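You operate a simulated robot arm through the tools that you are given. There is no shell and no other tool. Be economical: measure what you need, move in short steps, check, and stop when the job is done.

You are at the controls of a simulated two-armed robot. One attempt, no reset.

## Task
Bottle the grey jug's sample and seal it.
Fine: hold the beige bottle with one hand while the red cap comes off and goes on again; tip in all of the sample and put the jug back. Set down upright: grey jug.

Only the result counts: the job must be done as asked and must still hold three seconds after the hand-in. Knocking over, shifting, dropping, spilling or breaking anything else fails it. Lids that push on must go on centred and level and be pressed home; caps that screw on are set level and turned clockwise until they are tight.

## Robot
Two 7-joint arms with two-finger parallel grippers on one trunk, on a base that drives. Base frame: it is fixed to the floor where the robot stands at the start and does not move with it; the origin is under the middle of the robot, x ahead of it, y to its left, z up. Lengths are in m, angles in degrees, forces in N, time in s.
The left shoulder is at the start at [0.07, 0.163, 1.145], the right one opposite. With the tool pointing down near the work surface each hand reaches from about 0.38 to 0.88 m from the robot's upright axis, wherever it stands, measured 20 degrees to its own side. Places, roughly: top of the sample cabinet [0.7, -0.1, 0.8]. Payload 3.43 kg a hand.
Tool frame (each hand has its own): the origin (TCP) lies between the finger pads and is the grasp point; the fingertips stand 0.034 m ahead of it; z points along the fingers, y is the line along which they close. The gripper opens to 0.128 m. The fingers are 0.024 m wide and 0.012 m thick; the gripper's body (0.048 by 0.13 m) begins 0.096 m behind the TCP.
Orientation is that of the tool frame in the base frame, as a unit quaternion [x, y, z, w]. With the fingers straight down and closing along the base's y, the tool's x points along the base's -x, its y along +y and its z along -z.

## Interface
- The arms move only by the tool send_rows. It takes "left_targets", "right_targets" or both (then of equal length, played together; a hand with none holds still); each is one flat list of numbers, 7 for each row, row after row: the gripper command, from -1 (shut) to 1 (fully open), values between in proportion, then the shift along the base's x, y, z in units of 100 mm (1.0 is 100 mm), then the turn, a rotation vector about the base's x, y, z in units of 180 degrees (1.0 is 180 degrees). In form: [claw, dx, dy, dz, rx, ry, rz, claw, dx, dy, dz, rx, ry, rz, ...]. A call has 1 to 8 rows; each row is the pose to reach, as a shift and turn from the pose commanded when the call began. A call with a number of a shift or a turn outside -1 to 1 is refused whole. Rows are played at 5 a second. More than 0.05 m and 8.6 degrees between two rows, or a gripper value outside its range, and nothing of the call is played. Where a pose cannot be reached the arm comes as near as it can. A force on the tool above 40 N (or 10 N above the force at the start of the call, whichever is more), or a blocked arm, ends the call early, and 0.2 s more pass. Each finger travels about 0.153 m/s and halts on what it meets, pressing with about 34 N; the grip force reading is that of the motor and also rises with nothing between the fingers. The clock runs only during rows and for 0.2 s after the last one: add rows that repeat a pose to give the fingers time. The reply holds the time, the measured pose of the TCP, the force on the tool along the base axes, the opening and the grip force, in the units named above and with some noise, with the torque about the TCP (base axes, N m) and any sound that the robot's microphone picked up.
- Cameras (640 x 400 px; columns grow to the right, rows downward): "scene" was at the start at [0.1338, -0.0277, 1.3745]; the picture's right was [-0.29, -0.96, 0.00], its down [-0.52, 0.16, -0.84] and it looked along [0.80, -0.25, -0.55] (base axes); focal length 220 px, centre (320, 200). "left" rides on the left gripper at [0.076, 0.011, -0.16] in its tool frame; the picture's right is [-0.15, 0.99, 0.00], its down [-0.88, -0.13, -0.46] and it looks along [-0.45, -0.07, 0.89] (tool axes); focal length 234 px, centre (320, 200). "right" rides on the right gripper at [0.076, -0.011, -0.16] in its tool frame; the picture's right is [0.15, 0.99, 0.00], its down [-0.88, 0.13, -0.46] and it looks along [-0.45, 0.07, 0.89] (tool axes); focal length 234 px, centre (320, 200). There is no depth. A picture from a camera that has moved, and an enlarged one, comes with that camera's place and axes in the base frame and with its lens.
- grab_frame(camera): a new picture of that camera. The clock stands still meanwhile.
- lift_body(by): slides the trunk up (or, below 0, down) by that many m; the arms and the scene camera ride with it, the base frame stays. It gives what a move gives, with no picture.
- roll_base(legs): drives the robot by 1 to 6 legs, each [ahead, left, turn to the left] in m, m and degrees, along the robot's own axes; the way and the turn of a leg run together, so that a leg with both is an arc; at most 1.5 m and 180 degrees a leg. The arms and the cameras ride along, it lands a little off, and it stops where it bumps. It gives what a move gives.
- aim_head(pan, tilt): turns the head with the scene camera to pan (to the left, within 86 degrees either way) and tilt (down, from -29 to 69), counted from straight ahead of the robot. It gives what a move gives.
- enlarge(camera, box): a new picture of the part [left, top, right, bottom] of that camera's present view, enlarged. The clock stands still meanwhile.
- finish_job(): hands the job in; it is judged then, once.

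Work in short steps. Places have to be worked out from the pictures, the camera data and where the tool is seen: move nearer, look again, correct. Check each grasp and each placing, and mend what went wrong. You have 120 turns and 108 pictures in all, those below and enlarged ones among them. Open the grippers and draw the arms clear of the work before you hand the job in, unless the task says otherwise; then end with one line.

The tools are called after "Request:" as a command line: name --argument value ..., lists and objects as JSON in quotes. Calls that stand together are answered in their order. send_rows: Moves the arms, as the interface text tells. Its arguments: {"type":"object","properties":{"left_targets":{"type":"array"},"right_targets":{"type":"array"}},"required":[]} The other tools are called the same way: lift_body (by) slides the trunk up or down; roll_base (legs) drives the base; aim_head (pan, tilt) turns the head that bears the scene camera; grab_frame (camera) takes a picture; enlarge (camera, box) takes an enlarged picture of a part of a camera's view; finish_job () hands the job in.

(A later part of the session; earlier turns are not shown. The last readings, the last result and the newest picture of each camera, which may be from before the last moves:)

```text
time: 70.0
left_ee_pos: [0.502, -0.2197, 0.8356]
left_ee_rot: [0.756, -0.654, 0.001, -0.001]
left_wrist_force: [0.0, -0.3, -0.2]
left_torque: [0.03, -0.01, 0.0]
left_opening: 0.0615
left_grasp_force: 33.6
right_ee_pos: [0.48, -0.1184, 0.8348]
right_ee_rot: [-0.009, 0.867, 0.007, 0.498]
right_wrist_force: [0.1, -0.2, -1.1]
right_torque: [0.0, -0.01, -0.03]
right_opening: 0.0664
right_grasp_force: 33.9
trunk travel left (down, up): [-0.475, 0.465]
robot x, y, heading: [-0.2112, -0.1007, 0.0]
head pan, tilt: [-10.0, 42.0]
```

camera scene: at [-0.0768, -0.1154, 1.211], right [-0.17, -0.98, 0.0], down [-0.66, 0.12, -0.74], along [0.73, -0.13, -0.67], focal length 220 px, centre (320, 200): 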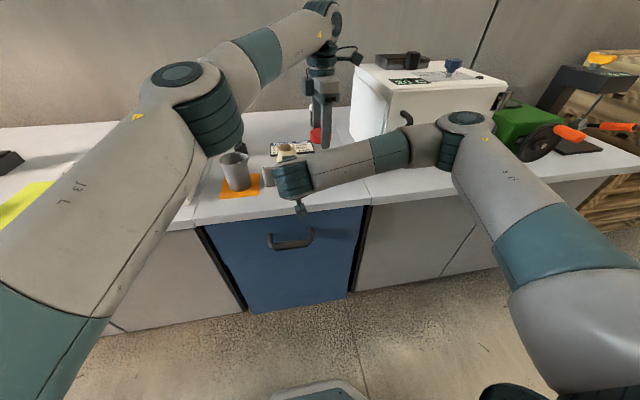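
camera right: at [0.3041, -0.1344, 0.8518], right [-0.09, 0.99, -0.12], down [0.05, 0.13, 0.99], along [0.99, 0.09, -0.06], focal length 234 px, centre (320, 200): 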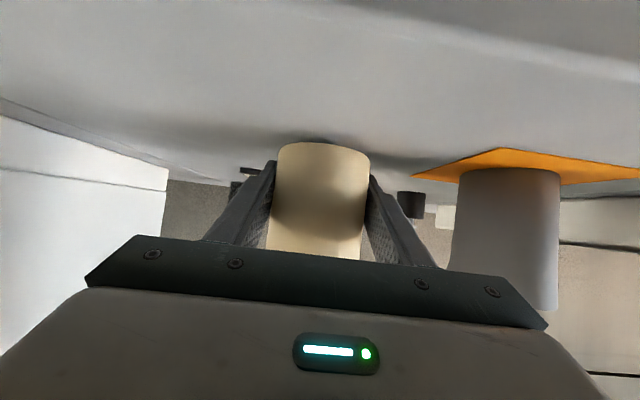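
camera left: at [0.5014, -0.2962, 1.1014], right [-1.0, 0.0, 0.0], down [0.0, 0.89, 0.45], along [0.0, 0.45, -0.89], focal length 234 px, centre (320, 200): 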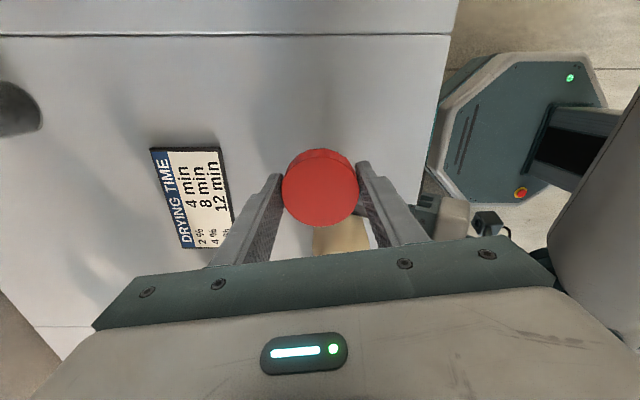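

Next I open the left hand around the cap and rise straight up. I also set the bottle down by easing the right grip slightly.

Request:
send_rows --left_targets '[0.1, 0, 0, 0, 0, 0, 0, 0.4, 0, 0, 0, 0, 0, 0, 0.4, 0, 0, 0.3, 0, 0, 0, 0.4, 0, 0, 0.7, 0, 0, 0, 0.4, 0, 0, 1, 0, 0, 0]' --right_targets '[-1, 0, 0, 0, 0, 0, 0, 0.06, 0, 0, 0, 0, 0, 0, 0.1, 0, 0, 0, 0, 0, 0, 0.14, 0, 0, 0, 0, 0, 0, 0.16, 0, 0, 0, 0, 0, 0]'

Request:
grab_frame --camera "left"

Request:
grab_frame --camera "right"

```text
time: 71.2
left_ee_pos: [0.5015, -0.2182, 0.9381]
left_ee_rot: [0.756, -0.654, 0.001, 0.0]
left_wrist_force: [0.0, -0.4, 0.7]
left_torque: [-0.01, -0.02, -0.01]
left_opening: 0.0897
left_grasp_force: 0.0
right_ee_pos: [0.4793, -0.1194, 0.8357]
right_ee_rot: [-0.007, 0.867, 0.006, 0.498]
right_wrist_force: [-0.3, 0.0, -0.9]
right_torque: [0.0, 0.0, 0.0]
right_opening: 0.0742
right_grasp_force: 0.0
trunk travel left (down, up): [-0.475, 0.465]
robot x, y, heading: [-0.2082, -0.101, -0.2]
head pan, tilt: [-10.0, 42.0]
```

```text
52 pictures are left
camera left: at [0.501, -0.2964, 1.0973], right [-1.0, 0.0, 0.0], down [0.0, 0.89, 0.45], along [0.0, 0.45, -0.89], focal length 234 px, centre (320, 200)
```

left: 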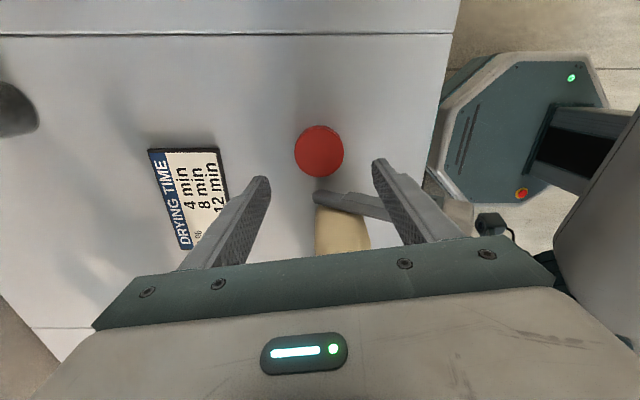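

```text
51 pictures are left
camera right: at [0.3034, -0.1344, 0.8523], right [-0.09, 0.99, -0.12], down [0.05, 0.13, 0.99], along [0.99, 0.09, -0.06], focal length 234 px, centre (320, 200)
```

right: 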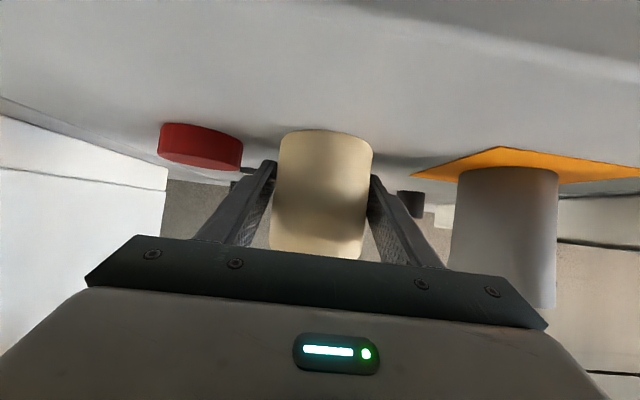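

The cap lies flat near [0.502, -0.22] and the bottle stands on the bench. I open the right hand only a little, because the cap is close, and back it out and to the right. Meanwhile the left hand unwinds.

Request:
send_rows --right_targets '[0.4, 0, 0, 0, 0, 0, 0, 0.4, -0.2, 0, 0.115, 0, 0, 0, 0.4, -0.5, 0, 0.29, 0, 0, 0, 0.4, -0.8, 0, 0.46, 0, 0, 0, 0.4, -0.95, 0, 0.6, 0, 0, 0, 0.4, -0.95, -0.3, 0.8, 0, 0, 0, 0.4, -0.95, -0.6, 0.9, 0, 0, 0, 0.4, -0.95, -0.9, 1, 0, 0, 0]' --left_targets '[0.4, 0, 0, 0.3, 0, 0, 0, 0.4, 0, 0, 0.7, 0, 0, 0, 0.4, -0.1, 0.1, 1, 0, 0, -0.04, 0.4, -0.2, 0.3, 1, 0, 0, -0.08, 0.4, -0.4, 0.5, 1, 0, 0, -0.12, 0.4, -0.6, 0.7, 1, 0, 0, -0.16, 0.4, -0.8, 0.9, 1, 0, 0, -0.2, 0.4, -0.9, 1, 1, 0, 0, -0.24]'

Request:
roll_base --legs '[[-0.05, 0, 0]]'

Request:
send_rows --left_targets '[1, 0, 0.15, -0.1, 0, 0, -0.045, 1, 0, 0.3, -0.2, 0, 0, -0.09, 1, 0, 0.45, -0.3, 0, 0, -0.135, 1, 0, 0.6, -0.3, 0, 0, -0.18, 1, 0, 0.75, -0.3, 0, 0, -0.22, 1, 0, 0.9, -0.3, 0, 0, -0.25, 1, 0, 1, -0.3, 0, 0, -0.28, 1, 0, 1, -0.3, 0, 0, -0.304]'

Request:
grab_frame --camera "scene"

```text
time: 73.0
left_ee_pos: [0.4793, -0.1701, 1.0745]
left_ee_rot: [-0.461, 0.887, 0.016, -0.01]
left_wrist_force: [0.5, 0.2, -1.0]
left_torque: [0.02, 0.03, 0.01]
left_opening: 0.0897
left_grasp_force: 0.1
left hand out of reach, approached as far as the arm can: row 2, 3, 4, 5, 6, 7, 8
right_ee_pos: [0.3839, -0.2111, 0.9349]
right_ee_rot: [-0.009, 0.868, 0.008, 0.497]
right_wrist_force: [-0.1, 0.0, -0.7]
right_torque: [0.03, 0.0, 0.02]
right_opening: 0.0896
right_grasp_force: 0.0
trunk travel left (down, up): [-0.475, 0.465]
robot x, y, heading: [-0.2095, -0.0974, 0.3]
head pan, tilt: [-10.0, 42.0]
```

```text
time: 73.9
left_ee_pos: [0.4292, -0.1689, 1.0751]
left_ee_rot: [-0.463, 0.886, 0.015, -0.009]
left_wrist_force: [0.1, 0.6, -0.7]
left_torque: [-0.01, -0.03, 0.0]
left_opening: 0.0896
left_grasp_force: 0.0
right_ee_pos: [0.334, -0.2097, 0.9362]
right_ee_rot: [-0.008, 0.867, 0.007, 0.498]
right_wrist_force: [0.2, 0.1, 0.1]
right_torque: [0.0, -0.02, 0.0]
right_opening: 0.0895
right_grasp_force: 0.1
trunk travel left (down, up): [-0.475, 0.465]
robot x, y, heading: [-0.2584, -0.0981, -0.0]
head pan, tilt: [-10.0, 42.0]
```

```text
time: 75.7
left_ee_pos: [0.4358, -0.1598, 1.061]
left_ee_rot: [-0.002, 0.999, 0.028, -0.017]
left_wrist_force: [-0.4, 0.7, -0.9]
left_torque: [0.03, 0.01, -0.04]
left_opening: 0.1282
left_grasp_force: 0.0
left hand out of reach, approached as far as the arm can: row 1, 2, 3, 4, 5, 6, 7, 8
right_ee_pos: [0.3343, -0.2091, 0.936]
right_ee_rot: [-0.008, 0.867, 0.007, 0.498]
right_wrist_force: [0.4, -0.2, -0.6]
right_torque: [0.02, -0.01, 0.02]
right_opening: 0.0896
right_grasp_force: 0.0
trunk travel left (down, up): [-0.475, 0.465]
robot x, y, heading: [-0.2587, -0.0999, 0.1]
head pan, tilt: [-10.0, 42.0]
```

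```text
50 pictures are left
camera scene: at [-0.1258, -0.1155, 1.211], right [-0.17, -0.98, 0.0], down [-0.66, 0.12, -0.74], along [0.73, -0.13, -0.67], focal length 220 px, centre (320, 200)
```

scene: 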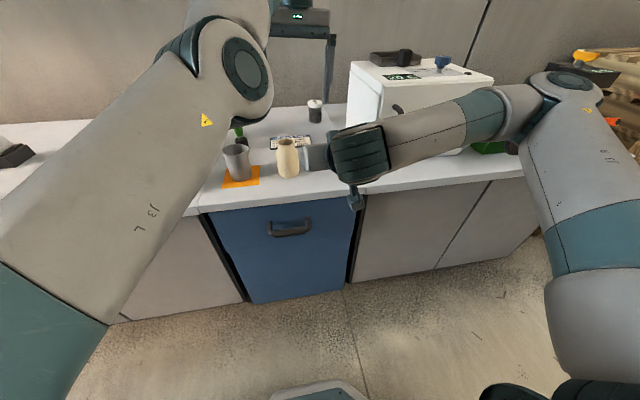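

The left arm is over-folded up high. I bring it lower and toward +y, back to its comfortable region.

Request:
send_rows --left_targets '[1, -0.05, 0.12, -0.1, 0, 0, 0, 1, -0.1, 0.25, -0.2, 0, 0, 0, 1, -0.15, 0.4, -0.3, 0, 0, 0, 1, -0.2, 0.55, -0.4, 0, 0, 0, 1, -0.3, 0.7, -0.4, 0, 0, 0, 1, -0.4, 0.85, -0.4, 0, 0, 0, 1, -0.5, 1, -0.4, 0, 0, 0]'

```text
time: 77.3
left_ee_pos: [0.4321, -0.1622, 1.0785]
left_ee_rot: [-0.002, 1.0, 0.021, -0.006]
left_wrist_force: [0.0, 0.1, 0.7]
left_torque: [0.0, 0.0, 0.01]
left_opening: 0.1281
left_grasp_force: 0.0
left hand out of reach, approached as far as the arm can: row 1, 2, 3, 4, 5, 6, 7
right_ee_pos: [0.3339, -0.2088, 0.9354]
right_ee_rot: [-0.008, 0.867, 0.007, 0.498]
right_wrist_force: [-0.1, 0.0, 0.1]
right_torque: [-0.01, 0.0, 0.01]
right_opening: 0.0895
right_grasp_force: 0.0
trunk travel left (down, up): [-0.475, 0.465]
robot x, y, heading: [-0.2587, -0.0982, -0.4]
head pan, tilt: [-10.0, 42.0]
```

The arm still won't follow, so I probe with a pure downward move to learn what limits it.

Request:
send_rows --left_targets '[1, 0, 0, -0.1, 0, 0, 0, 1, 0, 0, -0.2, 0, 0, 0, 1, 0, 0, -0.3, 0, 0, 0, 1, 0, 0, -0.4, 0, 0, 0]'

Request:
grab_frame --camera "left"

```text
time: 78.3
left_ee_pos: [0.4351, -0.1612, 1.0641]
left_ee_rot: [-0.003, 1.0, 0.026, -0.015]
left_wrist_force: [0.1, -0.4, -0.2]
left_torque: [-0.01, 0.02, 0.01]
left_opening: 0.1281
left_grasp_force: 0.1
left hand out of reach, approached as far as the arm can: row 1, 2, 3, 4
right_ee_pos: [0.3346, -0.2089, 0.9354]
right_ee_rot: [-0.008, 0.867, 0.007, 0.498]
right_wrist_force: [0.3, 0.4, 0.3]
right_torque: [0.02, -0.03, -0.03]
right_opening: 0.0895
right_grasp_force: 0.0
trunk travel left (down, up): [-0.475, 0.465]
robot x, y, heading: [-0.258, -0.1014, -0.3]
head pan, tilt: [-10.0, 42.0]
```

```text
49 pictures are left
camera left: at [0.364, -0.1586, 1.2267], right [0.14, 0.99, 0.05], down [0.89, -0.15, 0.42], along [0.42, -0.02, -0.91], focal length 234 px, centre (320, 200)
```

left: 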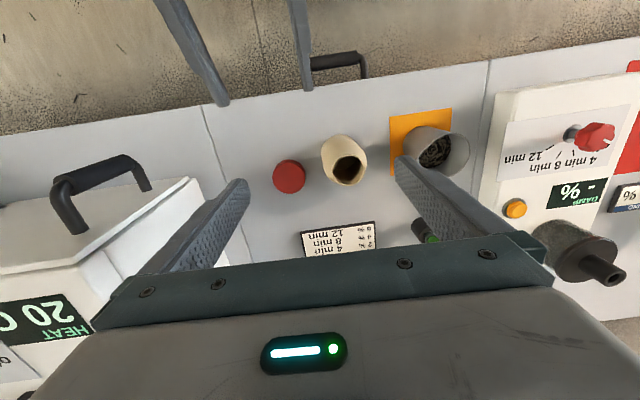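

The arm appears stuck at a joint limit with the target running away from it. I command back toward the last good region with a positive yaw.

Request:
send_rows --left_targets '[1, 0.12, -0.12, 0.07, 0, 0, 0.042, 1, 0.25, -0.25, 0.15, 0, 0, 0.083, 1, 0.37, -0.37, 0.2, 0, 0, 0.125, 1, 0.5, -0.5, 0.3, 0, 0, 0.167, 1, 0.62, -0.62, 0.35, 0, 0, 0.208, 1, 0.75, -0.75, 0.4, 0, 0, 0.25, 1, 0.87, -0.87, 0.45, 0, 0, 0.29, 1, 1, -1, 0.5, 0, 0, 0.333]'

Request:
grab_frame --camera "scene"

```text
time: 80.1
left_ee_pos: [0.4191, -0.2038, 1.0512]
left_ee_rot: [-0.486, 0.874, 0.015, -0.009]
left_wrist_force: [0.8, -0.6, -0.2]
left_torque: [0.01, 0.01, 0.03]
left_opening: 0.128
left_grasp_force: 0.0
left hand out of reach, approached as far as the arm can: row 1, 2, 3, 4, 5, 6, 7, 8
right_ee_pos: [0.3343, -0.2122, 0.9348]
right_ee_rot: [-0.007, 0.867, 0.007, 0.498]
right_wrist_force: [0.2, 0.1, 0.3]
right_torque: [0.01, 0.01, 0.02]
right_opening: 0.0896
right_grasp_force: 0.1
trunk travel left (down, up): [-0.475, 0.465]
robot x, y, heading: [-0.2541, -0.0996, -0.4]
head pan, tilt: [-10.0, 42.0]
```

```text
48 pictures are left
camera scene: at [-0.1261, -0.1173, 1.211], right [-0.18, -0.98, 0.0], down [-0.66, 0.12, -0.74], along [0.73, -0.13, -0.67], focal length 220 px, centre (320, 200)
```

scene: 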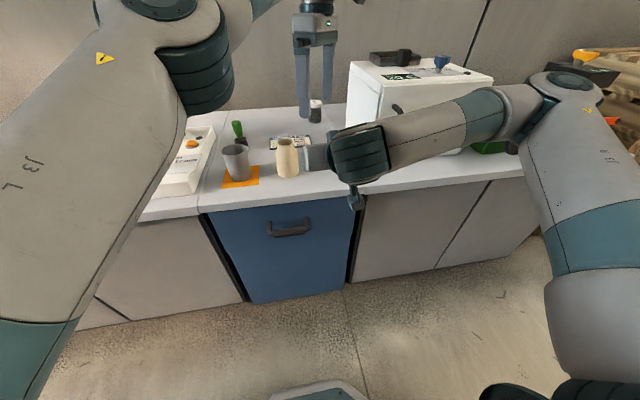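

I raise the trunk by 0.15 m. This puts the hand lower relative to the shoulder and should reset the commanded pose.

Request:
lift_body --by 0.15

Request:
send_rows --left_targets '[1, 0, 0.1, -0.15, 0, 0, 0, 1, 0, 0.2, -0.3, 0, 0, 0, 1, 0, 0.3, -0.5, 0, 0, 0, 1, 0, 0.4, -0.7, 0, 0, 0]'

```text
time: 81.8
left_ee_pos: [0.4186, -0.2034, 1.2013]
left_ee_rot: [-0.486, 0.874, 0.014, -0.01]
left_wrist_force: [0.7, -0.1, 0.6]
left_torque: [0.01, 0.03, 0.0]
left_opening: 0.1282
left_grasp_force: 0.1
right_ee_pos: [0.3351, -0.2093, 1.085]
right_ee_rot: [-0.008, 0.867, 0.007, 0.498]
right_wrist_force: [-0.1, -0.7, 1.3]
right_torque: [0.0, -0.05, -0.02]
right_opening: 0.0898
right_grasp_force: 0.1
trunk travel left (down, up): [-0.625, 0.315]
robot x, y, heading: [-0.2585, -0.0991, 0.2]
head pan, tilt: [-10.0, 42.0]
```

```text
time: 82.8
left_ee_pos: [0.4175, -0.1621, 1.1314]
left_ee_rot: [-0.485, 0.874, 0.014, -0.01]
left_wrist_force: [0.4, 0.4, 0.4]
left_torque: [-0.02, 0.0, -0.02]
left_opening: 0.1278
left_grasp_force: 0.0
right_ee_pos: [0.3354, -0.2095, 1.0847]
right_ee_rot: [-0.009, 0.868, 0.007, 0.497]
right_wrist_force: [0.0, 0.1, 0.3]
right_torque: [-0.02, -0.02, -0.02]
right_opening: 0.0896
right_grasp_force: 0.0
trunk travel left (down, up): [-0.625, 0.315]
robot x, y, heading: [-0.2554, -0.1009, -0.1]
head pan, tilt: [-10.0, 42.0]
```

That unstuck it. I keep going toward the jug side, unwinding the yaw.

Request:
send_rows --left_targets '[1, 0, 0.12, -0.05, 0, 0, -0.042, 1, 0, 0.25, -0.1, 0, 0, -0.083, 1, 0, 0.37, -0.15, 0, 0, -0.125, 1, 0, 0.5, -0.2, 0, 0, -0.167, 1, 0, 0.62, -0.25, 0, 0, -0.208, 1, 0, 0.75, -0.3, 0, 0, -0.25, 1, 0, 0.87, -0.35, 0, 0, -0.29, 1, 0, 1, -0.4, 0, 0, -0.323]'

Request:
send_rows --left_targets '[1, -0.03, 0.2, -0.02, 0, -0.042, 0, 1, -0.06, 0.4, -0.04, 0, -0.084, 0, 1, -0.1, 0.6, -0.06, 0, -0.126, 0, 1, -0.13, 0.8, -0.08, 0, -0.168, 0, 1, -0.16, 0.93, -0.1, 0, -0.21, 0, 1, -0.18, 0.93, -0.12, 0, -0.252, 0, 1, -0.2, 0.93, -0.13, 0, -0.294, 0, 1, -0.2, 0.93, -0.15, 0, -0.336, 0]'

Request:
grab_frame --camera "scene"

```text
time: 84.6
left_ee_pos: [0.4186, -0.0619, 1.0912]
left_ee_rot: [0.002, 1.0, 0.017, -0.002]
left_wrist_force: [0.4, 0.3, -1.3]
left_torque: [-0.08, -0.04, -0.03]
left_opening: 0.1281
left_grasp_force: 0.0
right_ee_pos: [0.3347, -0.2093, 1.0849]
right_ee_rot: [-0.009, 0.868, 0.007, 0.497]
right_wrist_force: [0.9, -0.2, -0.1]
right_torque: [0.0, 0.01, -0.03]
right_opening: 0.0898
right_grasp_force: 0.1
trunk travel left (down, up): [-0.625, 0.315]
robot x, y, heading: [-0.2564, -0.1014, -0.2]
head pan, tilt: [-10.0, 42.0]
```

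```text
time: 86.4
left_ee_pos: [0.399, 0.0302, 1.0755]
left_ee_rot: [-0.009, 0.864, 0.016, 0.503]
left_wrist_force: [-0.3, -1.1, 0.1]
left_torque: [0.0, 0.02, -0.01]
left_opening: 0.1281
left_grasp_force: 0.1
right_ee_pos: [0.3346, -0.2089, 1.0865]
right_ee_rot: [-0.008, 0.867, 0.006, 0.498]
right_wrist_force: [0.4, -1.1, 0.1]
right_torque: [-0.01, 0.01, 0.0]
right_opening: 0.0895
right_grasp_force: 0.1
trunk travel left (down, up): [-0.625, 0.315]
robot x, y, heading: [-0.2575, -0.1, 0.0]
head pan, tilt: [-10.0, 42.0]
```

```text
47 pictures are left
camera scene: at [-0.1261, -0.1153, 1.3611], right [-0.17, -0.98, 0.0], down [-0.66, 0.12, -0.74], along [0.73, -0.13, -0.67], focal length 220 px, centre (320, 200)
```

scene: 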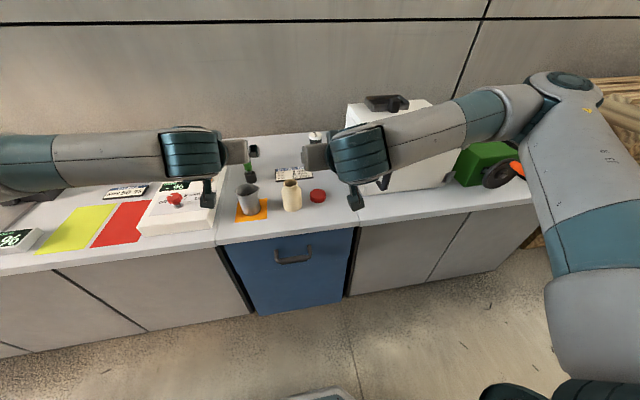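

Both arms are in mirrored poses facing forward. I lower the trunk 0.15 m again to bring the left hand in front of the jug.

Request:
lift_body --by -0.15

Request:
grab_frame --camera "left"

Request:
enlarge --camera "scene" --box '[180, 80, 360, 220]'

```text
time: 88.2
left_ee_pos: [0.3995, 0.0301, 0.9263]
left_ee_rot: [-0.009, 0.864, 0.016, 0.503]
left_wrist_force: [-0.1, 0.4, -0.3]
left_torque: [0.01, 0.02, 0.02]
left_opening: 0.1279
left_grasp_force: 0.0
right_ee_pos: [0.3338, -0.21, 0.9364]
right_ee_rot: [-0.009, 0.867, 0.007, 0.498]
right_wrist_force: [0.1, 0.1, 0.4]
right_torque: [-0.01, 0.01, 0.03]
right_opening: 0.0897
right_grasp_force: 0.0
trunk travel left (down, up): [-0.475, 0.465]
robot x, y, heading: [-0.257, -0.097, 0.0]
head pan, tilt: [-10.0, 42.0]
```

```text
46 pictures are left
camera left: at [0.2216, 0.0357, 0.9399], right [0.04, 0.99, 0.14], down [0.04, -0.15, 0.99], along [1.0, -0.04, -0.05], focal length 234 px, centre (320, 200)
```

left: 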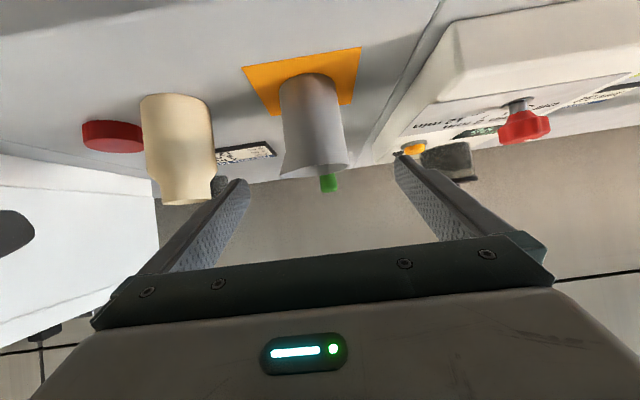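

```text
2.86 times, centred on (270, 150) of scene
camera zoom: at [-0.1267, -0.1154, 1.2112], right [-0.17, -0.98, 0.0], down [-0.66, 0.12, -0.74], along [0.73, -0.13, -0.67], focal length 629 px, centre (463, 343)
```

zoom: 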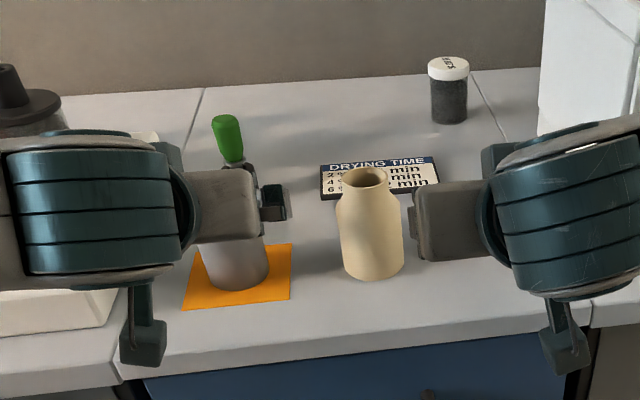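

The open bottle mouth and the jug are clearly visible. I lower the left hand onto the approach line and advance so the jug sits between the fingers.

Request:
send_rows --left_targets '[1, -0.04, 0, -0.15, 0, 0, 0, 1, -0.08, 0, -0.31, 0, 0, 0, 1, 0.17, 0, -0.455, 0, 0, 0, 1, 0.42, 0, -0.6, 0, 0, 0, 1, 0.66, 0, -0.73, 0, 0, 0, 1, 0.78, 0, -0.8, 0, 0, 0]'

Request:
grab_frame --camera "left"

```text
time: 89.6
left_ee_pos: [0.4766, 0.0297, 0.8458]
left_ee_rot: [-0.008, 0.865, 0.015, 0.501]
left_wrist_force: [-0.1, 0.1, -0.6]
left_torque: [-0.03, 0.01, -0.03]
left_opening: 0.1282
left_grasp_force: 0.1
right_ee_pos: [0.3353, -0.2097, 0.9356]
right_ee_rot: [-0.009, 0.867, 0.008, 0.498]
right_wrist_force: [0.2, 0.5, 0.1]
right_torque: [0.02, -0.01, 0.01]
right_opening: 0.0897
right_grasp_force: 0.1
trunk travel left (down, up): [-0.475, 0.465]
robot x, y, heading: [-0.255, -0.101, -0.1]
head pan, tilt: [-10.0, 42.0]
```

```text
44 pictures are left
camera left: at [0.2999, 0.0355, 0.8591], right [0.04, 0.99, 0.15], down [0.05, -0.15, 0.99], along [1.0, -0.04, -0.05], focal length 234 px, centre (320, 200)
```

left: 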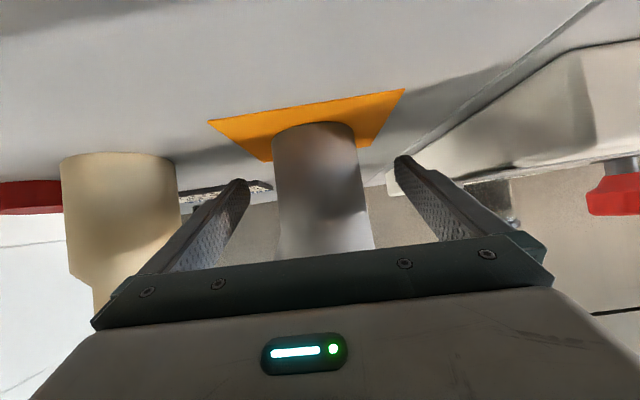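

The jug is centred, so I close on it.

Request:
send_rows --left_targets '[0.3, 0, 0, 0, 0, 0, 0, -1, 0, 0, 0, 0, 0, 0, -1, 0, 0, 0, 0, 0, 0, -1, 0, 0, 0, 0, 0, 0]'

Request:
grab_frame --camera "left"

```text
time: 90.6
left_ee_pos: [0.477, 0.0303, 0.8459]
left_ee_rot: [-0.008, 0.865, 0.015, 0.502]
left_wrist_force: [-1.6, 0.3, 0.9]
left_torque: [0.01, -0.06, 0.01]
left_opening: 0.066
left_grasp_force: 34.4
right_ee_pos: [0.3349, -0.2103, 0.9355]
right_ee_rot: [-0.008, 0.867, 0.007, 0.498]
right_wrist_force: [0.8, 0.7, 0.5]
right_torque: [0.02, 0.02, 0.0]
right_opening: 0.0896
right_grasp_force: 0.1
trunk travel left (down, up): [-0.475, 0.465]
robot x, y, heading: [-0.2575, -0.0983, -0.1]
head pan, tilt: [-10.0, 42.0]
```

```text
43 pictures are left
camera left: at [0.2998, 0.0356, 0.8593], right [0.04, 0.99, 0.14], down [0.05, -0.15, 0.99], along [1.0, -0.04, -0.05], focal length 234 px, centre (320, 200)
```

left: 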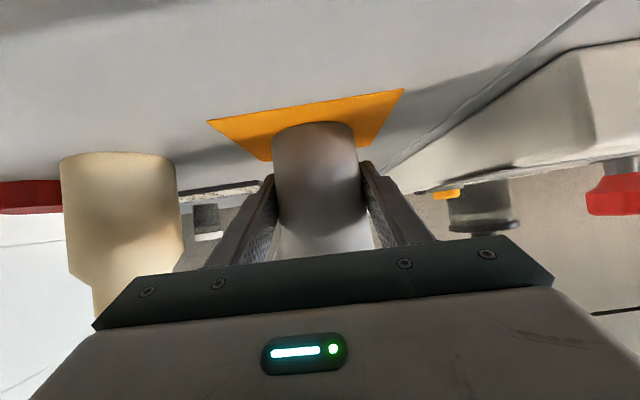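

The jug is held at 0.066. I lift it straight up 0.1 m and move the right hand further right to make room.

Request:
send_rows --left_targets '[-1, 0, 0, 0.1, 0, 0, 0, -1, 0, 0, 0.25, 0, 0, 0, -1, 0, 0, 0.45, 0, 0, 0, -1, 0, 0, 0.65, 0, 0, 0, -1, 0, 0, 0.85, 0, 0, 0, -1, 0, 0, 1, 0, 0, 0]' --right_targets '[0.4, 0, -0.1, 0, 0, 0, 0, 0.4, 0, -0.3, 0, 0, 0, 0, 0.4, 0, -0.5, 0, 0, 0, 0, 0.4, 0, -0.7, 0, 0, 0, 0, 0.4, 0, -0.9, 0, 0, 0, 0, 0.4, 0, -1, 0, 0, 0, 0]'

Request:
grab_frame --camera "scene"

```text
time: 92.0
left_ee_pos: [0.4779, 0.0304, 0.9474]
left_ee_rot: [-0.008, 0.865, 0.015, 0.502]
left_wrist_force: [-0.1, 0.3, -1.0]
left_torque: [0.01, 0.0, 0.01]
left_opening: 0.0657
left_grasp_force: 34.2
right_ee_pos: [0.3351, -0.309, 0.9352]
right_ee_rot: [-0.008, 0.867, 0.008, 0.498]
right_wrist_force: [0.3, -0.2, -0.6]
right_torque: [0.01, -0.02, -0.02]
right_opening: 0.0893
right_grasp_force: 0.1
trunk travel left (down, up): [-0.475, 0.465]
robot x, y, heading: [-0.2564, -0.0989, -0.2]
head pan, tilt: [-10.0, 42.0]
```

```text
42 pictures are left
camera scene: at [-0.1265, -0.1156, 1.2111], right [-0.17, -0.98, 0.0], down [-0.66, 0.12, -0.74], along [0.73, -0.13, -0.67], focal length 220 px, centre (320, 200)
```

scene: 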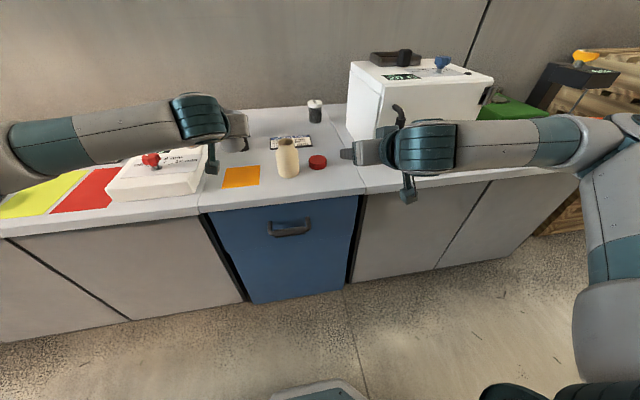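

I check whether the right camera, looking ahead, shows the jug and bottle from the side.

Request:
grab_frame --camera "right"

```text
41 pictures are left
camera right: at [0.1587, -0.3254, 0.9516], right [-0.1, 0.99, -0.12], down [0.05, 0.13, 0.99], along [0.99, 0.09, -0.06], focal length 234 px, centre (320, 200)
```

right: 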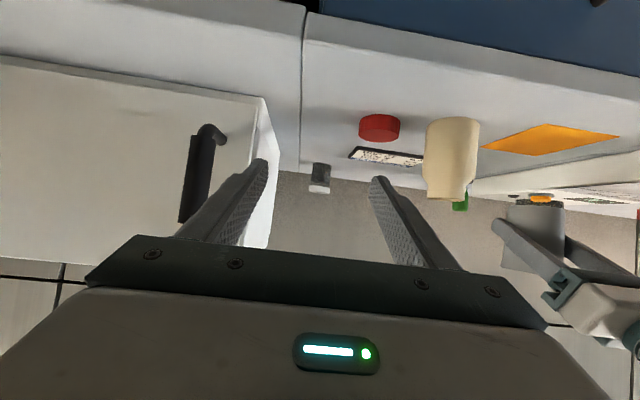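

This side view is good for lining up spout and mouth. I move the jug toward the bottle at a safe height and begin rolling to 50°.

Request:
send_rows --left_targets '[-1, 0, -0.2, 0.25, 0, 0, 0, -1, 0, -0.4, 0.5, 0, 0, 0, -1, 0, -0.6, 0.5, 0.04, 0, 0, -1, 0, -0.65, 0.5, 0.08, 0, 0, -1, 0, -0.7, 0.5, 0.12, 0, 0, -1, 0, -0.75, 0.5, 0.16, 0, 0, -1, 0, -0.8, 0.5, 0.2, 0, 0]'

Request:
grab_frame --camera "right"

```text
time: 93.6
left_ee_pos: [0.4758, -0.0502, 0.996]
left_ee_rot: [0.148, 0.818, 0.282, 0.479]
left_wrist_force: [0.1, -0.1, -1.8]
left_torque: [0.0, -0.02, 0.03]
left_opening: 0.0656
left_grasp_force: 34.5
right_ee_pos: [0.3342, -0.3093, 0.935]
right_ee_rot: [-0.008, 0.868, 0.007, 0.497]
right_wrist_force: [0.2, -0.9, -0.1]
right_torque: [-0.03, 0.01, -0.02]
right_opening: 0.0894
right_grasp_force: 0.0
trunk travel left (down, up): [-0.475, 0.465]
robot x, y, heading: [-0.2526, -0.0953, 0.1]
head pan, tilt: [-10.0, 42.0]
```

```text
40 pictures are left
camera right: at [0.1588, -0.3259, 0.9514], right [-0.09, 0.99, -0.12], down [0.05, 0.13, 0.99], along [0.99, 0.09, -0.06], focal length 234 px, centre (320, 200)
```

right: 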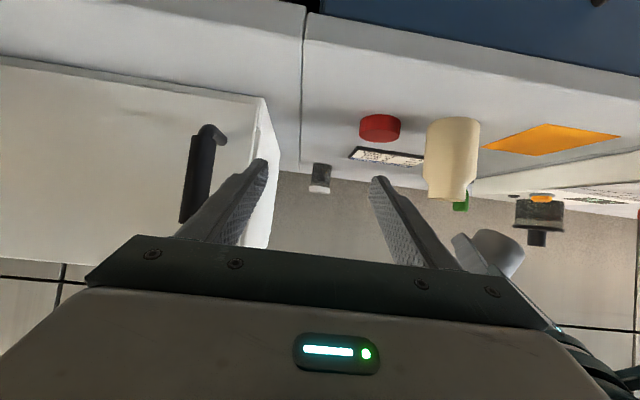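

The spout is partly hidden by my own gripper. I raise the right hand 0.1 m and move it 0.07 m further right, both for the view and for clearance.

Request:
send_rows --right_targets '[0.4, 0, -0.2, 0.2, 0, 0, 0, 0.4, 0, -0.4, 0.4, 0, 0, 0, 0.4, 0, -0.6, 0.7, 0, 0, 0, 0.4, 0, -0.7, 1, 0, 0, 0]'

Request:
send_rows --left_targets '[-1, 0, 0, -0.1, 0.03, 0, 0, -1, 0, -0.01, -0.3, 0.06, 0, 0, -1, 0, -0.02, -0.5, 0.09, 0, 0]'

Request:
grab_frame --camera "right"

```text
time: 94.6
left_ee_pos: [0.4756, -0.0503, 0.9971]
left_ee_rot: [0.148, 0.818, 0.282, 0.48]
left_wrist_force: [-0.1, -0.5, -2.5]
left_torque: [-0.01, 0.01, 0.0]
left_opening: 0.0656
left_grasp_force: 33.8
right_ee_pos: [0.3356, -0.3803, 1.036]
right_ee_rot: [-0.008, 0.867, 0.008, 0.498]
right_wrist_force: [-0.4, -0.1, -0.1]
right_torque: [0.04, -0.01, -0.01]
right_opening: 0.0894
right_grasp_force: 0.0
trunk travel left (down, up): [-0.475, 0.465]
robot x, y, heading: [-0.2594, -0.0979, -0.1]
head pan, tilt: [-10.0, 42.0]
```

```text
time: 95.4
left_ee_pos: [0.4753, -0.0529, 0.9471]
left_ee_rot: [0.214, 0.769, 0.396, 0.454]
left_wrist_force: [-1.3, -0.5, -1.6]
left_torque: [0.04, 0.01, 0.0]
left_opening: 0.0657
left_grasp_force: 33.8
right_ee_pos: [0.3349, -0.3801, 1.0363]
right_ee_rot: [-0.008, 0.867, 0.008, 0.498]
right_wrist_force: [-0.2, 0.4, 0.4]
right_torque: [0.02, -0.01, 0.02]
right_opening: 0.0898
right_grasp_force: 0.1
trunk travel left (down, up): [-0.475, 0.465]
robot x, y, heading: [-0.2567, -0.0956, -0.3]
head pan, tilt: [-10.0, 42.0]
```

```text
39 pictures are left
camera right: at [0.16, -0.3962, 1.0515], right [-0.09, 0.99, -0.12], down [0.05, 0.13, 0.99], along [0.99, 0.09, -0.06], focal length 234 px, centre (320, 200)
```

right: 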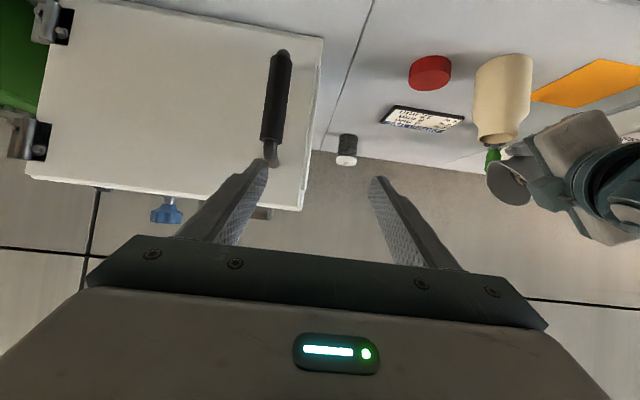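

The view is good now, so I enlarge the spout and mouth.

Request:
enlarge --camera "right" --box '[440, 50, 560, 220]'

Request:
enlarge --camera "scene" --box '[210, 90, 340, 200]'

```text
2.35 times, centred on (500, 135) of right
camera zoom: at [0.16, -0.3962, 1.0515], right [-0.09, 0.99, -0.12], down [0.05, 0.13, 0.99], along [0.99, 0.09, -0.06], focal length 551 px, centre (-104, 353)
```

zoom: 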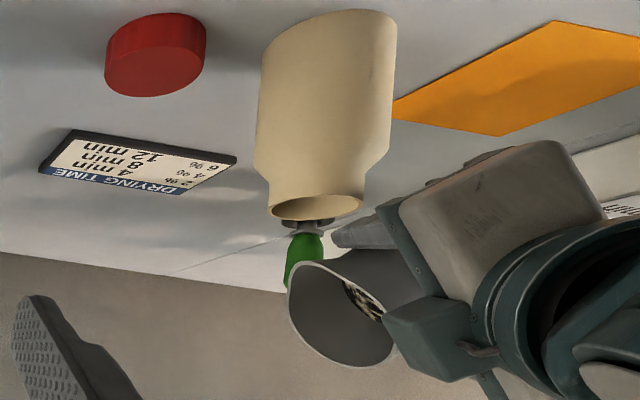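

```text
3.64 times, centred on (275, 145) of scene
camera zoom: at [-0.126, -0.1162, 1.211], right [-0.17, -0.98, 0.0], down [-0.66, 0.12, -0.74], along [0.73, -0.13, -0.67], focal length 800 px, centre (484, 400)
```

zoom: 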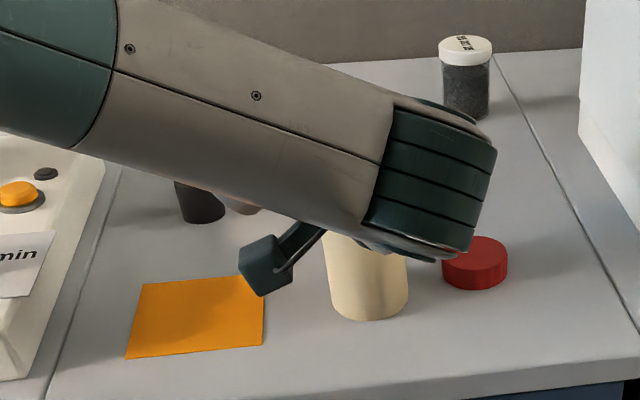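

The spout tip is about 1 cm to the -y side of the mouth centre and 4 cm above it. I correct by +1 cm in y, roll to 65°, and check.

Request:
send_rows --left_targets '[-1, 0, 0.06, -0.01, 0.036, 0, 0, -1, 0, 0.095, -0.03, 0.0722, 0, 0, -1, 0, 0.095, -0.03, 0.0722, 0, 0]'

Request:
enlarge --camera "right" --box '[440, 50, 560, 220]'

```text
time: 96.2
left_ee_pos: [0.4762, -0.0426, 0.9431]
left_ee_rot: [0.264, 0.72, 0.479, 0.427]
left_wrist_force: [0.5, -0.5, -0.8]
left_torque: [-0.02, -0.03, 0.01]
left_opening: 0.0657
left_grasp_force: 34.1
right_ee_pos: [0.3364, -0.3794, 1.0357]
right_ee_rot: [-0.009, 0.867, 0.008, 0.498]
right_wrist_force: [-0.3, 0.1, -0.6]
right_torque: [0.0, -0.04, 0.0]
right_opening: 0.0897
right_grasp_force: 0.1
trunk travel left (down, up): [-0.475, 0.465]
robot x, y, heading: [-0.2581, -0.0943, -0.1]
head pan, tilt: [-10.0, 42.0]
```

```text
2.35 times, centred on (500, 135) of right
camera zoom: at [0.1599, -0.3955, 1.0517], right [-0.09, 0.99, -0.12], down [0.05, 0.13, 0.99], along [0.99, 0.09, -0.06], focal length 551 px, centre (-104, 353)
```

zoom: 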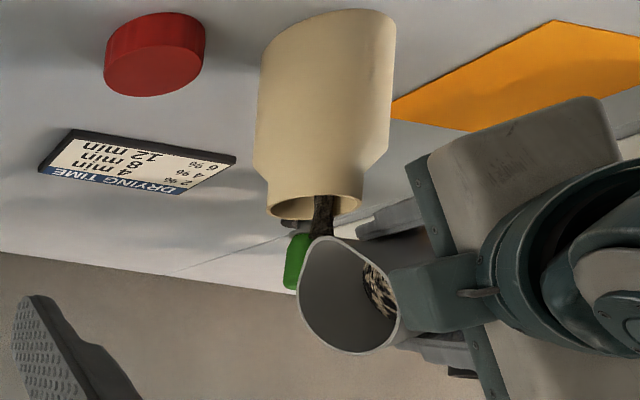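

The stream is running right into the middle of the mouth. I hold briefly, then roll on slowly, keeping the tip in place.

Request:
send_rows --left_targets '[-1, 0, 0, 0, 0, 0, 0, -1, 0, 0, 0, 0, 0, 0, -1, 0, -0.01, 0.02, 0.01, 0, 0, -1, 0, -0.02, 0.045, 0.02, 0, 0, -1, 0, -0.03, 0.065, 0.03, 0, 0, -1, 0, -0.035, 0.085, 0.04, 0, 0, -1, 0, -0.035, 0.085, 0.04, 0, 0, -1, 0, -0.035, 0.085, 0.04, 0, 0]'

Request:
enlarge --camera "right" --box '[440, 50, 560, 220]'

```text
time: 98.0
left_ee_pos: [0.4756, -0.0465, 0.9518]
left_ee_rot: [0.29, 0.689, 0.522, 0.411]
left_wrist_force: [-0.3, 1.0, -0.7]
left_torque: [0.02, 0.03, -0.02]
left_opening: 0.0657
left_grasp_force: 33.8
right_ee_pos: [0.3359, -0.3796, 1.0356]
right_ee_rot: [-0.008, 0.867, 0.006, 0.498]
right_wrist_force: [-0.1, 0.1, -0.4]
right_torque: [0.01, 0.01, 0.0]
right_opening: 0.0896
right_grasp_force: 0.0
trunk travel left (down, up): [-0.475, 0.465]
robot x, y, heading: [-0.258, -0.0969, 0.1]
head pan, tilt: [-10.0, 42.0]
```

```text
2.35 times, centred on (500, 135) of right
camera zoom: at [0.1598, -0.3957, 1.0517], right [-0.09, 0.99, -0.12], down [0.05, 0.13, 0.99], along [0.99, 0.09, -0.06], focal length 551 px, centre (-104, 353)
```

zoom: 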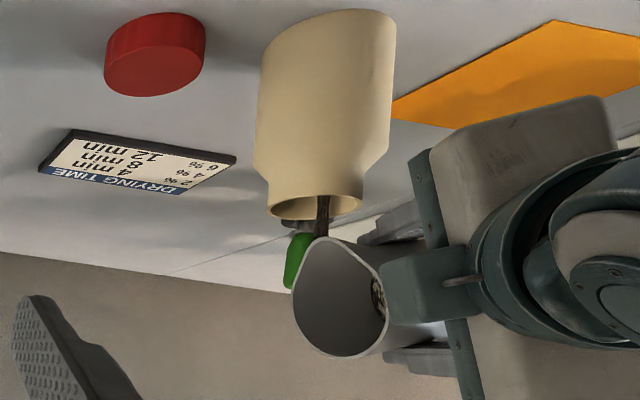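

Still a clean stream. I continue slowly to about 95°.

Request:
send_rows --left_targets '[-1, 0, -0.02, 0.035, 0.018, 0, 0, -1, 0, -0.04, 0.065, 0.036, 0, 0, -1, 0, -0.06, 0.1, 0.054, 0, 0, -1, 0, -0.08, 0.13, 0.072, 0, 0, -1, 0, -0.1, 0.155, 0.09, 0, 0, -1, 0, -0.13, 0.19, 0.11, 0, 0, -1, 0, -0.16, 0.22, 0.128, 0, 0, -1, 0, -0.16, 0.22, 0.128, 0, 0]'

Request:
enlarge --camera "right" --box '[440, 50, 560, 220]'

```text
time: 99.8
left_ee_pos: [0.4772, -0.0611, 0.9738]
left_ee_rot: [0.366, 0.57, 0.65, 0.344]
left_wrist_force: [0.2, 0.1, -1.6]
left_torque: [-0.01, 0.02, -0.01]
left_opening: 0.0657
left_grasp_force: 34.4
right_ee_pos: [0.3366, -0.3798, 1.035]
right_ee_rot: [-0.008, 0.867, 0.007, 0.498]
right_wrist_force: [-1.0, 0.0, 0.4]
right_torque: [-0.02, -0.03, -0.03]
right_opening: 0.0897
right_grasp_force: 0.1
trunk travel left (down, up): [-0.475, 0.465]
robot x, y, heading: [-0.2533, -0.098, 0.1]
head pan, tilt: [-10.0, 42.0]
```

```text
2.35 times, centred on (500, 135) of right
camera zoom: at [0.1599, -0.3955, 1.0517], right [-0.09, 0.99, -0.12], down [0.05, 0.13, 0.99], along [0.99, 0.09, -0.06], focal length 551 px, centre (-104, 353)
```

zoom: 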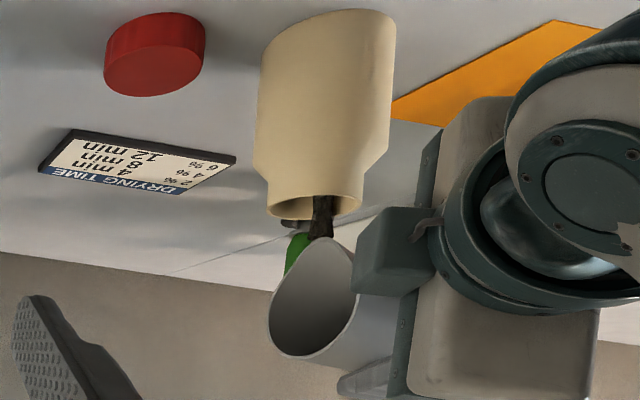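

The stream stays inside the mouth. I hold to let it drain, then go on toward 120°.

Request:
send_rows --left_targets '[-1, 0, 0, 0, 0, 0, 0, -1, 0, -0.035, 0.025, 0.018, 0, 0, -1, 0, -0.07, 0.05, 0.036, 0, 0, -1, 0, -0.1, 0.075, 0.054, 0, 0, -1, 0, -0.137, 0.1, 0.072, 0, 0, -1, 0, -0.18, 0.12, 0.095, 0, 0, -1, 0, -0.225, 0.14, 0.117, 0, 0, -1, 0, -0.27, 0.16, 0.139, 0, 0]'

Request:
enlarge --camera "right" --box '[440, 50, 560, 220]'

```text
time: 101.6
left_ee_pos: [0.4766, -0.0907, 0.9904]
left_ee_rot: [0.431, 0.416, 0.759, 0.256]
left_wrist_force: [-0.2, 0.1, -1.6]
left_torque: [0.0, -0.03, -0.03]
left_opening: 0.0657
left_grasp_force: 33.5
right_ee_pos: [0.3356, -0.3795, 1.035]
right_ee_rot: [-0.008, 0.867, 0.007, 0.498]
right_wrist_force: [0.4, 0.0, 0.6]
right_torque: [0.02, 0.02, -0.01]
right_opening: 0.0896
right_grasp_force: 0.0
trunk travel left (down, up): [-0.475, 0.465]
robot x, y, heading: [-0.2579, -0.0983, -0.1]
head pan, tilt: [-10.0, 42.0]
```

```text
2.35 times, centred on (500, 135) of right
camera zoom: at [0.1599, -0.3957, 1.0517], right [-0.09, 0.99, -0.12], down [0.05, 0.13, 0.99], along [0.99, 0.09, -0.06], focal length 551 px, centre (-104, 353)
```

zoom: 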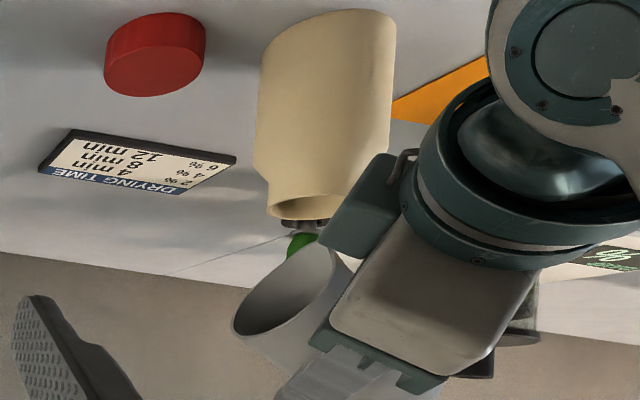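

The stream has stopped and the jug looks empty. I tip a bit further to 138° to get any rest out.

Request:
send_rows --left_targets '[-1, 0, -0.05, 0.01, 0.025, 0, 0, -1, 0, -0.1, 0.02, 0.05, 0, 0, -1, 0, -0.15, 0.03, 0.075, 0, 0, -1, 0, -0.2, 0.03, 0.1, 0, 0, -1, 0, -0.2, 0.03, 0.1, 0, 0, -1, 0, -0.2, 0.03, 0.1, 0, 0]'

Request:
enlarge --camera "right" --box '[440, 50, 560, 220]'

Request:
enlarge --camera "left" --box '[160, 60, 480, 290]'

```text
time: 103.0
left_ee_pos: [0.4766, -0.1089, 0.9945]
left_ee_rot: [0.467, 0.292, 0.813, 0.187]
left_wrist_force: [0.2, -0.4, -1.6]
left_torque: [-0.05, -0.02, 0.0]
left_opening: 0.0658
left_grasp_force: 34.2
right_ee_pos: [0.3354, -0.38, 1.0354]
right_ee_rot: [-0.009, 0.867, 0.008, 0.498]
right_wrist_force: [0.3, -0.1, 0.1]
right_torque: [-0.02, 0.02, 0.03]
right_opening: 0.0896
right_grasp_force: 0.1
trunk travel left (down, up): [-0.475, 0.465]
robot x, y, heading: [-0.2569, -0.0998, 0.2]
head pan, tilt: [-10.0, 42.0]
```

```text
2.35 times, centred on (500, 135) of right
camera zoom: at [0.1599, -0.3957, 1.0517], right [-0.09, 0.99, -0.12], down [0.05, 0.13, 0.99], along [0.99, 0.09, -0.06], focal length 551 px, centre (-104, 353)
```

zoom: 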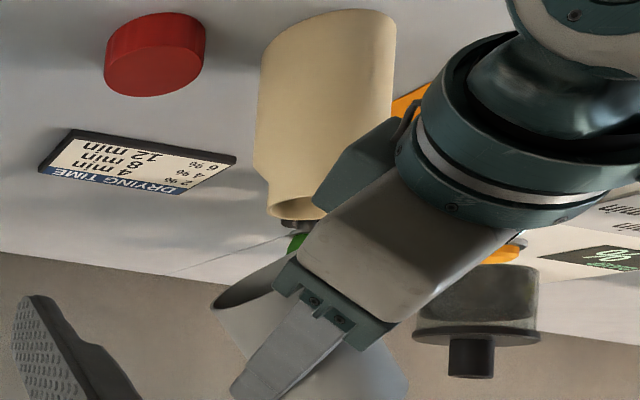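

```text
1.74 times, centred on (320, 175) of left
camera zoom: at [0.2998, -0.1226, 0.9864], right [0.04, -0.84, 0.55], down [0.04, -0.54, -0.84], along [1.0, 0.06, 0.01], focal length 407 px, centre (320, 244)
```

zoom: 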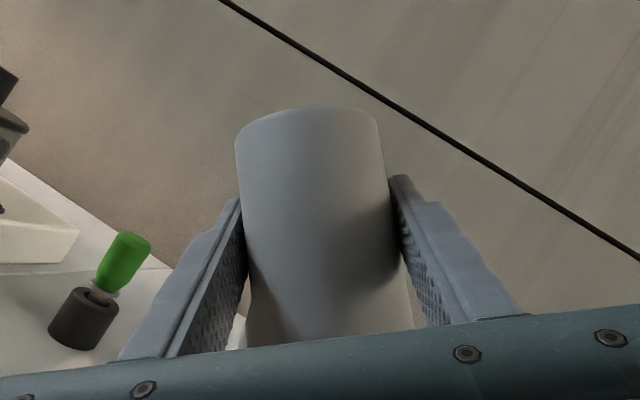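

It's empty. I roll the jug back upright while moving away from the bottle toward its pad, staying high.

Request:
send_rows --left_targets '[-1, 0, 0.08, 0.03, -0.047, 0, 0, -1, 0, 0.16, 0.05, -0.094, 0, 0, -1, 0, 0.25, 0.08, -0.141, 0, 0, -1, 0, 0.35, 0.1, -0.188, 0, 0, -1, 0, 0.45, 0.1, -0.235, 0, 0, -1, 0, 0.57, 0.1, -0.282, 0, 0, -1, 0, 0.68, 0.1, -0.329, 0, 0, -1, 0, 0.79, 0.1, -0.376, 0, 0]'

Request:
send_rows --left_targets '[-1, 0, 0.08, 0, -0.047, 0, 0, -1, 0, 0.16, 0, -0.094, 0, 0, -1, 0, 0.24, 0, -0.141, 0, 0, -1, 0, 0.32, 0, -0.188, 0, 0, -1, 0, 0.4, 0, -0.235, 0, 0, -1, 0, 0.48, 0, -0.282, 0, 0, -1, 0, 0.55, 0, -0.329, 0, 0, -1, 0, 0.6, 0, -0.376, 0, 0]'

Request:
enlarge --camera "right" --box '[420, 20, 640, 260]'

```text
time: 104.8
left_ee_pos: [0.4761, -0.0283, 1.003]
left_ee_rot: [0.283, 0.697, 0.512, 0.414]
left_wrist_force: [-0.5, 0.1, -0.7]
left_torque: [-0.01, 0.04, 0.02]
left_opening: 0.0658
left_grasp_force: 34.6
right_ee_pos: [0.335, -0.3799, 1.0357]
right_ee_rot: [-0.009, 0.867, 0.007, 0.499]
right_wrist_force: [-0.9, -0.1, -0.2]
right_torque: [-0.02, 0.03, -0.01]
right_opening: 0.0896
right_grasp_force: 0.0
trunk travel left (down, up): [-0.475, 0.465]
robot x, y, heading: [-0.2547, -0.1018, -0.2]
head pan, tilt: [-10.0, 42.0]
```

```text
time: 106.6
left_ee_pos: [0.4763, 0.0318, 1.0023]
left_ee_rot: [0.005, 0.864, 0.038, 0.501]
left_wrist_force: [0.3, 0.3, -1.2]
left_torque: [-0.03, -0.01, 0.01]
left_opening: 0.0657
left_grasp_force: 34.0
right_ee_pos: [0.335, -0.3801, 1.0356]
right_ee_rot: [-0.009, 0.867, 0.007, 0.497]
right_wrist_force: [0.5, -0.8, 0.5]
right_torque: [-0.04, 0.01, -0.05]
right_opening: 0.0898
right_grasp_force: 0.2
trunk travel left (down, up): [-0.475, 0.465]
robot x, y, heading: [-0.2589, -0.1001, -0.0]
head pan, tilt: [-10.0, 42.0]
```

```text
1.67 times, centred on (530, 140) of right
camera zoom: at [0.16, -0.3946, 1.052], right [-0.09, 0.99, -0.12], down [0.05, 0.13, 0.99], along [0.99, 0.09, -0.06], focal length 390 px, centre (-30, 300)
```

zoom: 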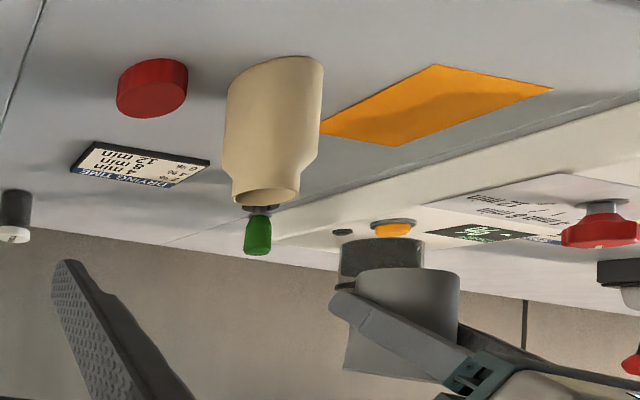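

Nothing is spilled. I take out the last 3° of roll and lower the jug to its original spot.

Request:
send_rows --left_targets '[-1, 0.01, -0.015, -0.15, -0.017, 0, 0, -1, 0.01, -0.015, -0.4, -0.017, 0, 0, -1, 0.01, -0.015, -0.7, -0.017, 0, 0, -1, 0.01, -0.015, -1, -0.017, 0, 0]'

Request:
send_rows --left_targets '[-1, 0, 0, -0.2, 0, 0, 0, -1, 0, 0, -0.4, 0, 0, 0, -1, 0, 0, -0.5, 0, 0, 0, -1, 0, 0, -0.545, 0, 0, 0, -1, 0, 0, -0.56, 0, 0, 0]'

Request:
grab_frame --camera "left"

```text
time: 107.6
left_ee_pos: [0.4785, 0.0278, 0.901]
left_ee_rot: [-0.01, 0.864, 0.016, 0.503]
left_wrist_force: [-0.3, -0.8, -1.9]
left_torque: [0.01, 0.0, 0.01]
left_opening: 0.0657
left_grasp_force: 33.4
right_ee_pos: [0.337, -0.379, 1.0348]
right_ee_rot: [-0.008, 0.867, 0.007, 0.498]
right_wrist_force: [0.1, 0.7, 0.2]
right_torque: [0.01, 0.02, -0.01]
right_opening: 0.0896
right_grasp_force: 0.0
trunk travel left (down, up): [-0.475, 0.465]
robot x, y, heading: [-0.257, -0.095, -0.2]
head pan, tilt: [-10.0, 42.0]
```

```text
time: 108.8
left_ee_pos: [0.4774, 0.0289, 0.8475]
left_ee_rot: [-0.008, 0.864, 0.016, 0.502]
left_wrist_force: [0.1, -0.1, -1.4]
left_torque: [0.01, 0.02, 0.01]
left_opening: 0.0658
left_grasp_force: 34.3
right_ee_pos: [0.3357, -0.3801, 1.0344]
right_ee_rot: [-0.008, 0.867, 0.007, 0.498]
right_wrist_force: [1.2, -0.1, -0.1]
right_torque: [0.0, 0.0, 0.02]
right_opening: 0.0896
right_grasp_force: 0.0
trunk travel left (down, up): [-0.475, 0.465]
robot x, y, heading: [-0.2584, -0.0987, 0.1]
head pan, tilt: [-10.0, 42.0]
```

```text
29 pictures are left
camera left: at [0.3007, 0.0342, 0.8596], right [0.04, 0.99, 0.15], down [0.05, -0.15, 0.99], along [1.0, -0.04, -0.05], focal length 234 px, centre (320, 200)
```

left: 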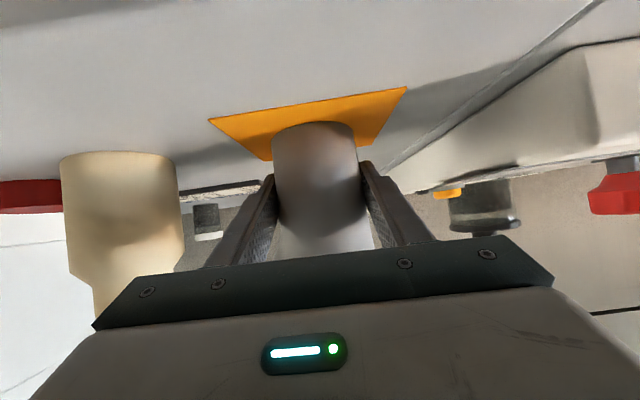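

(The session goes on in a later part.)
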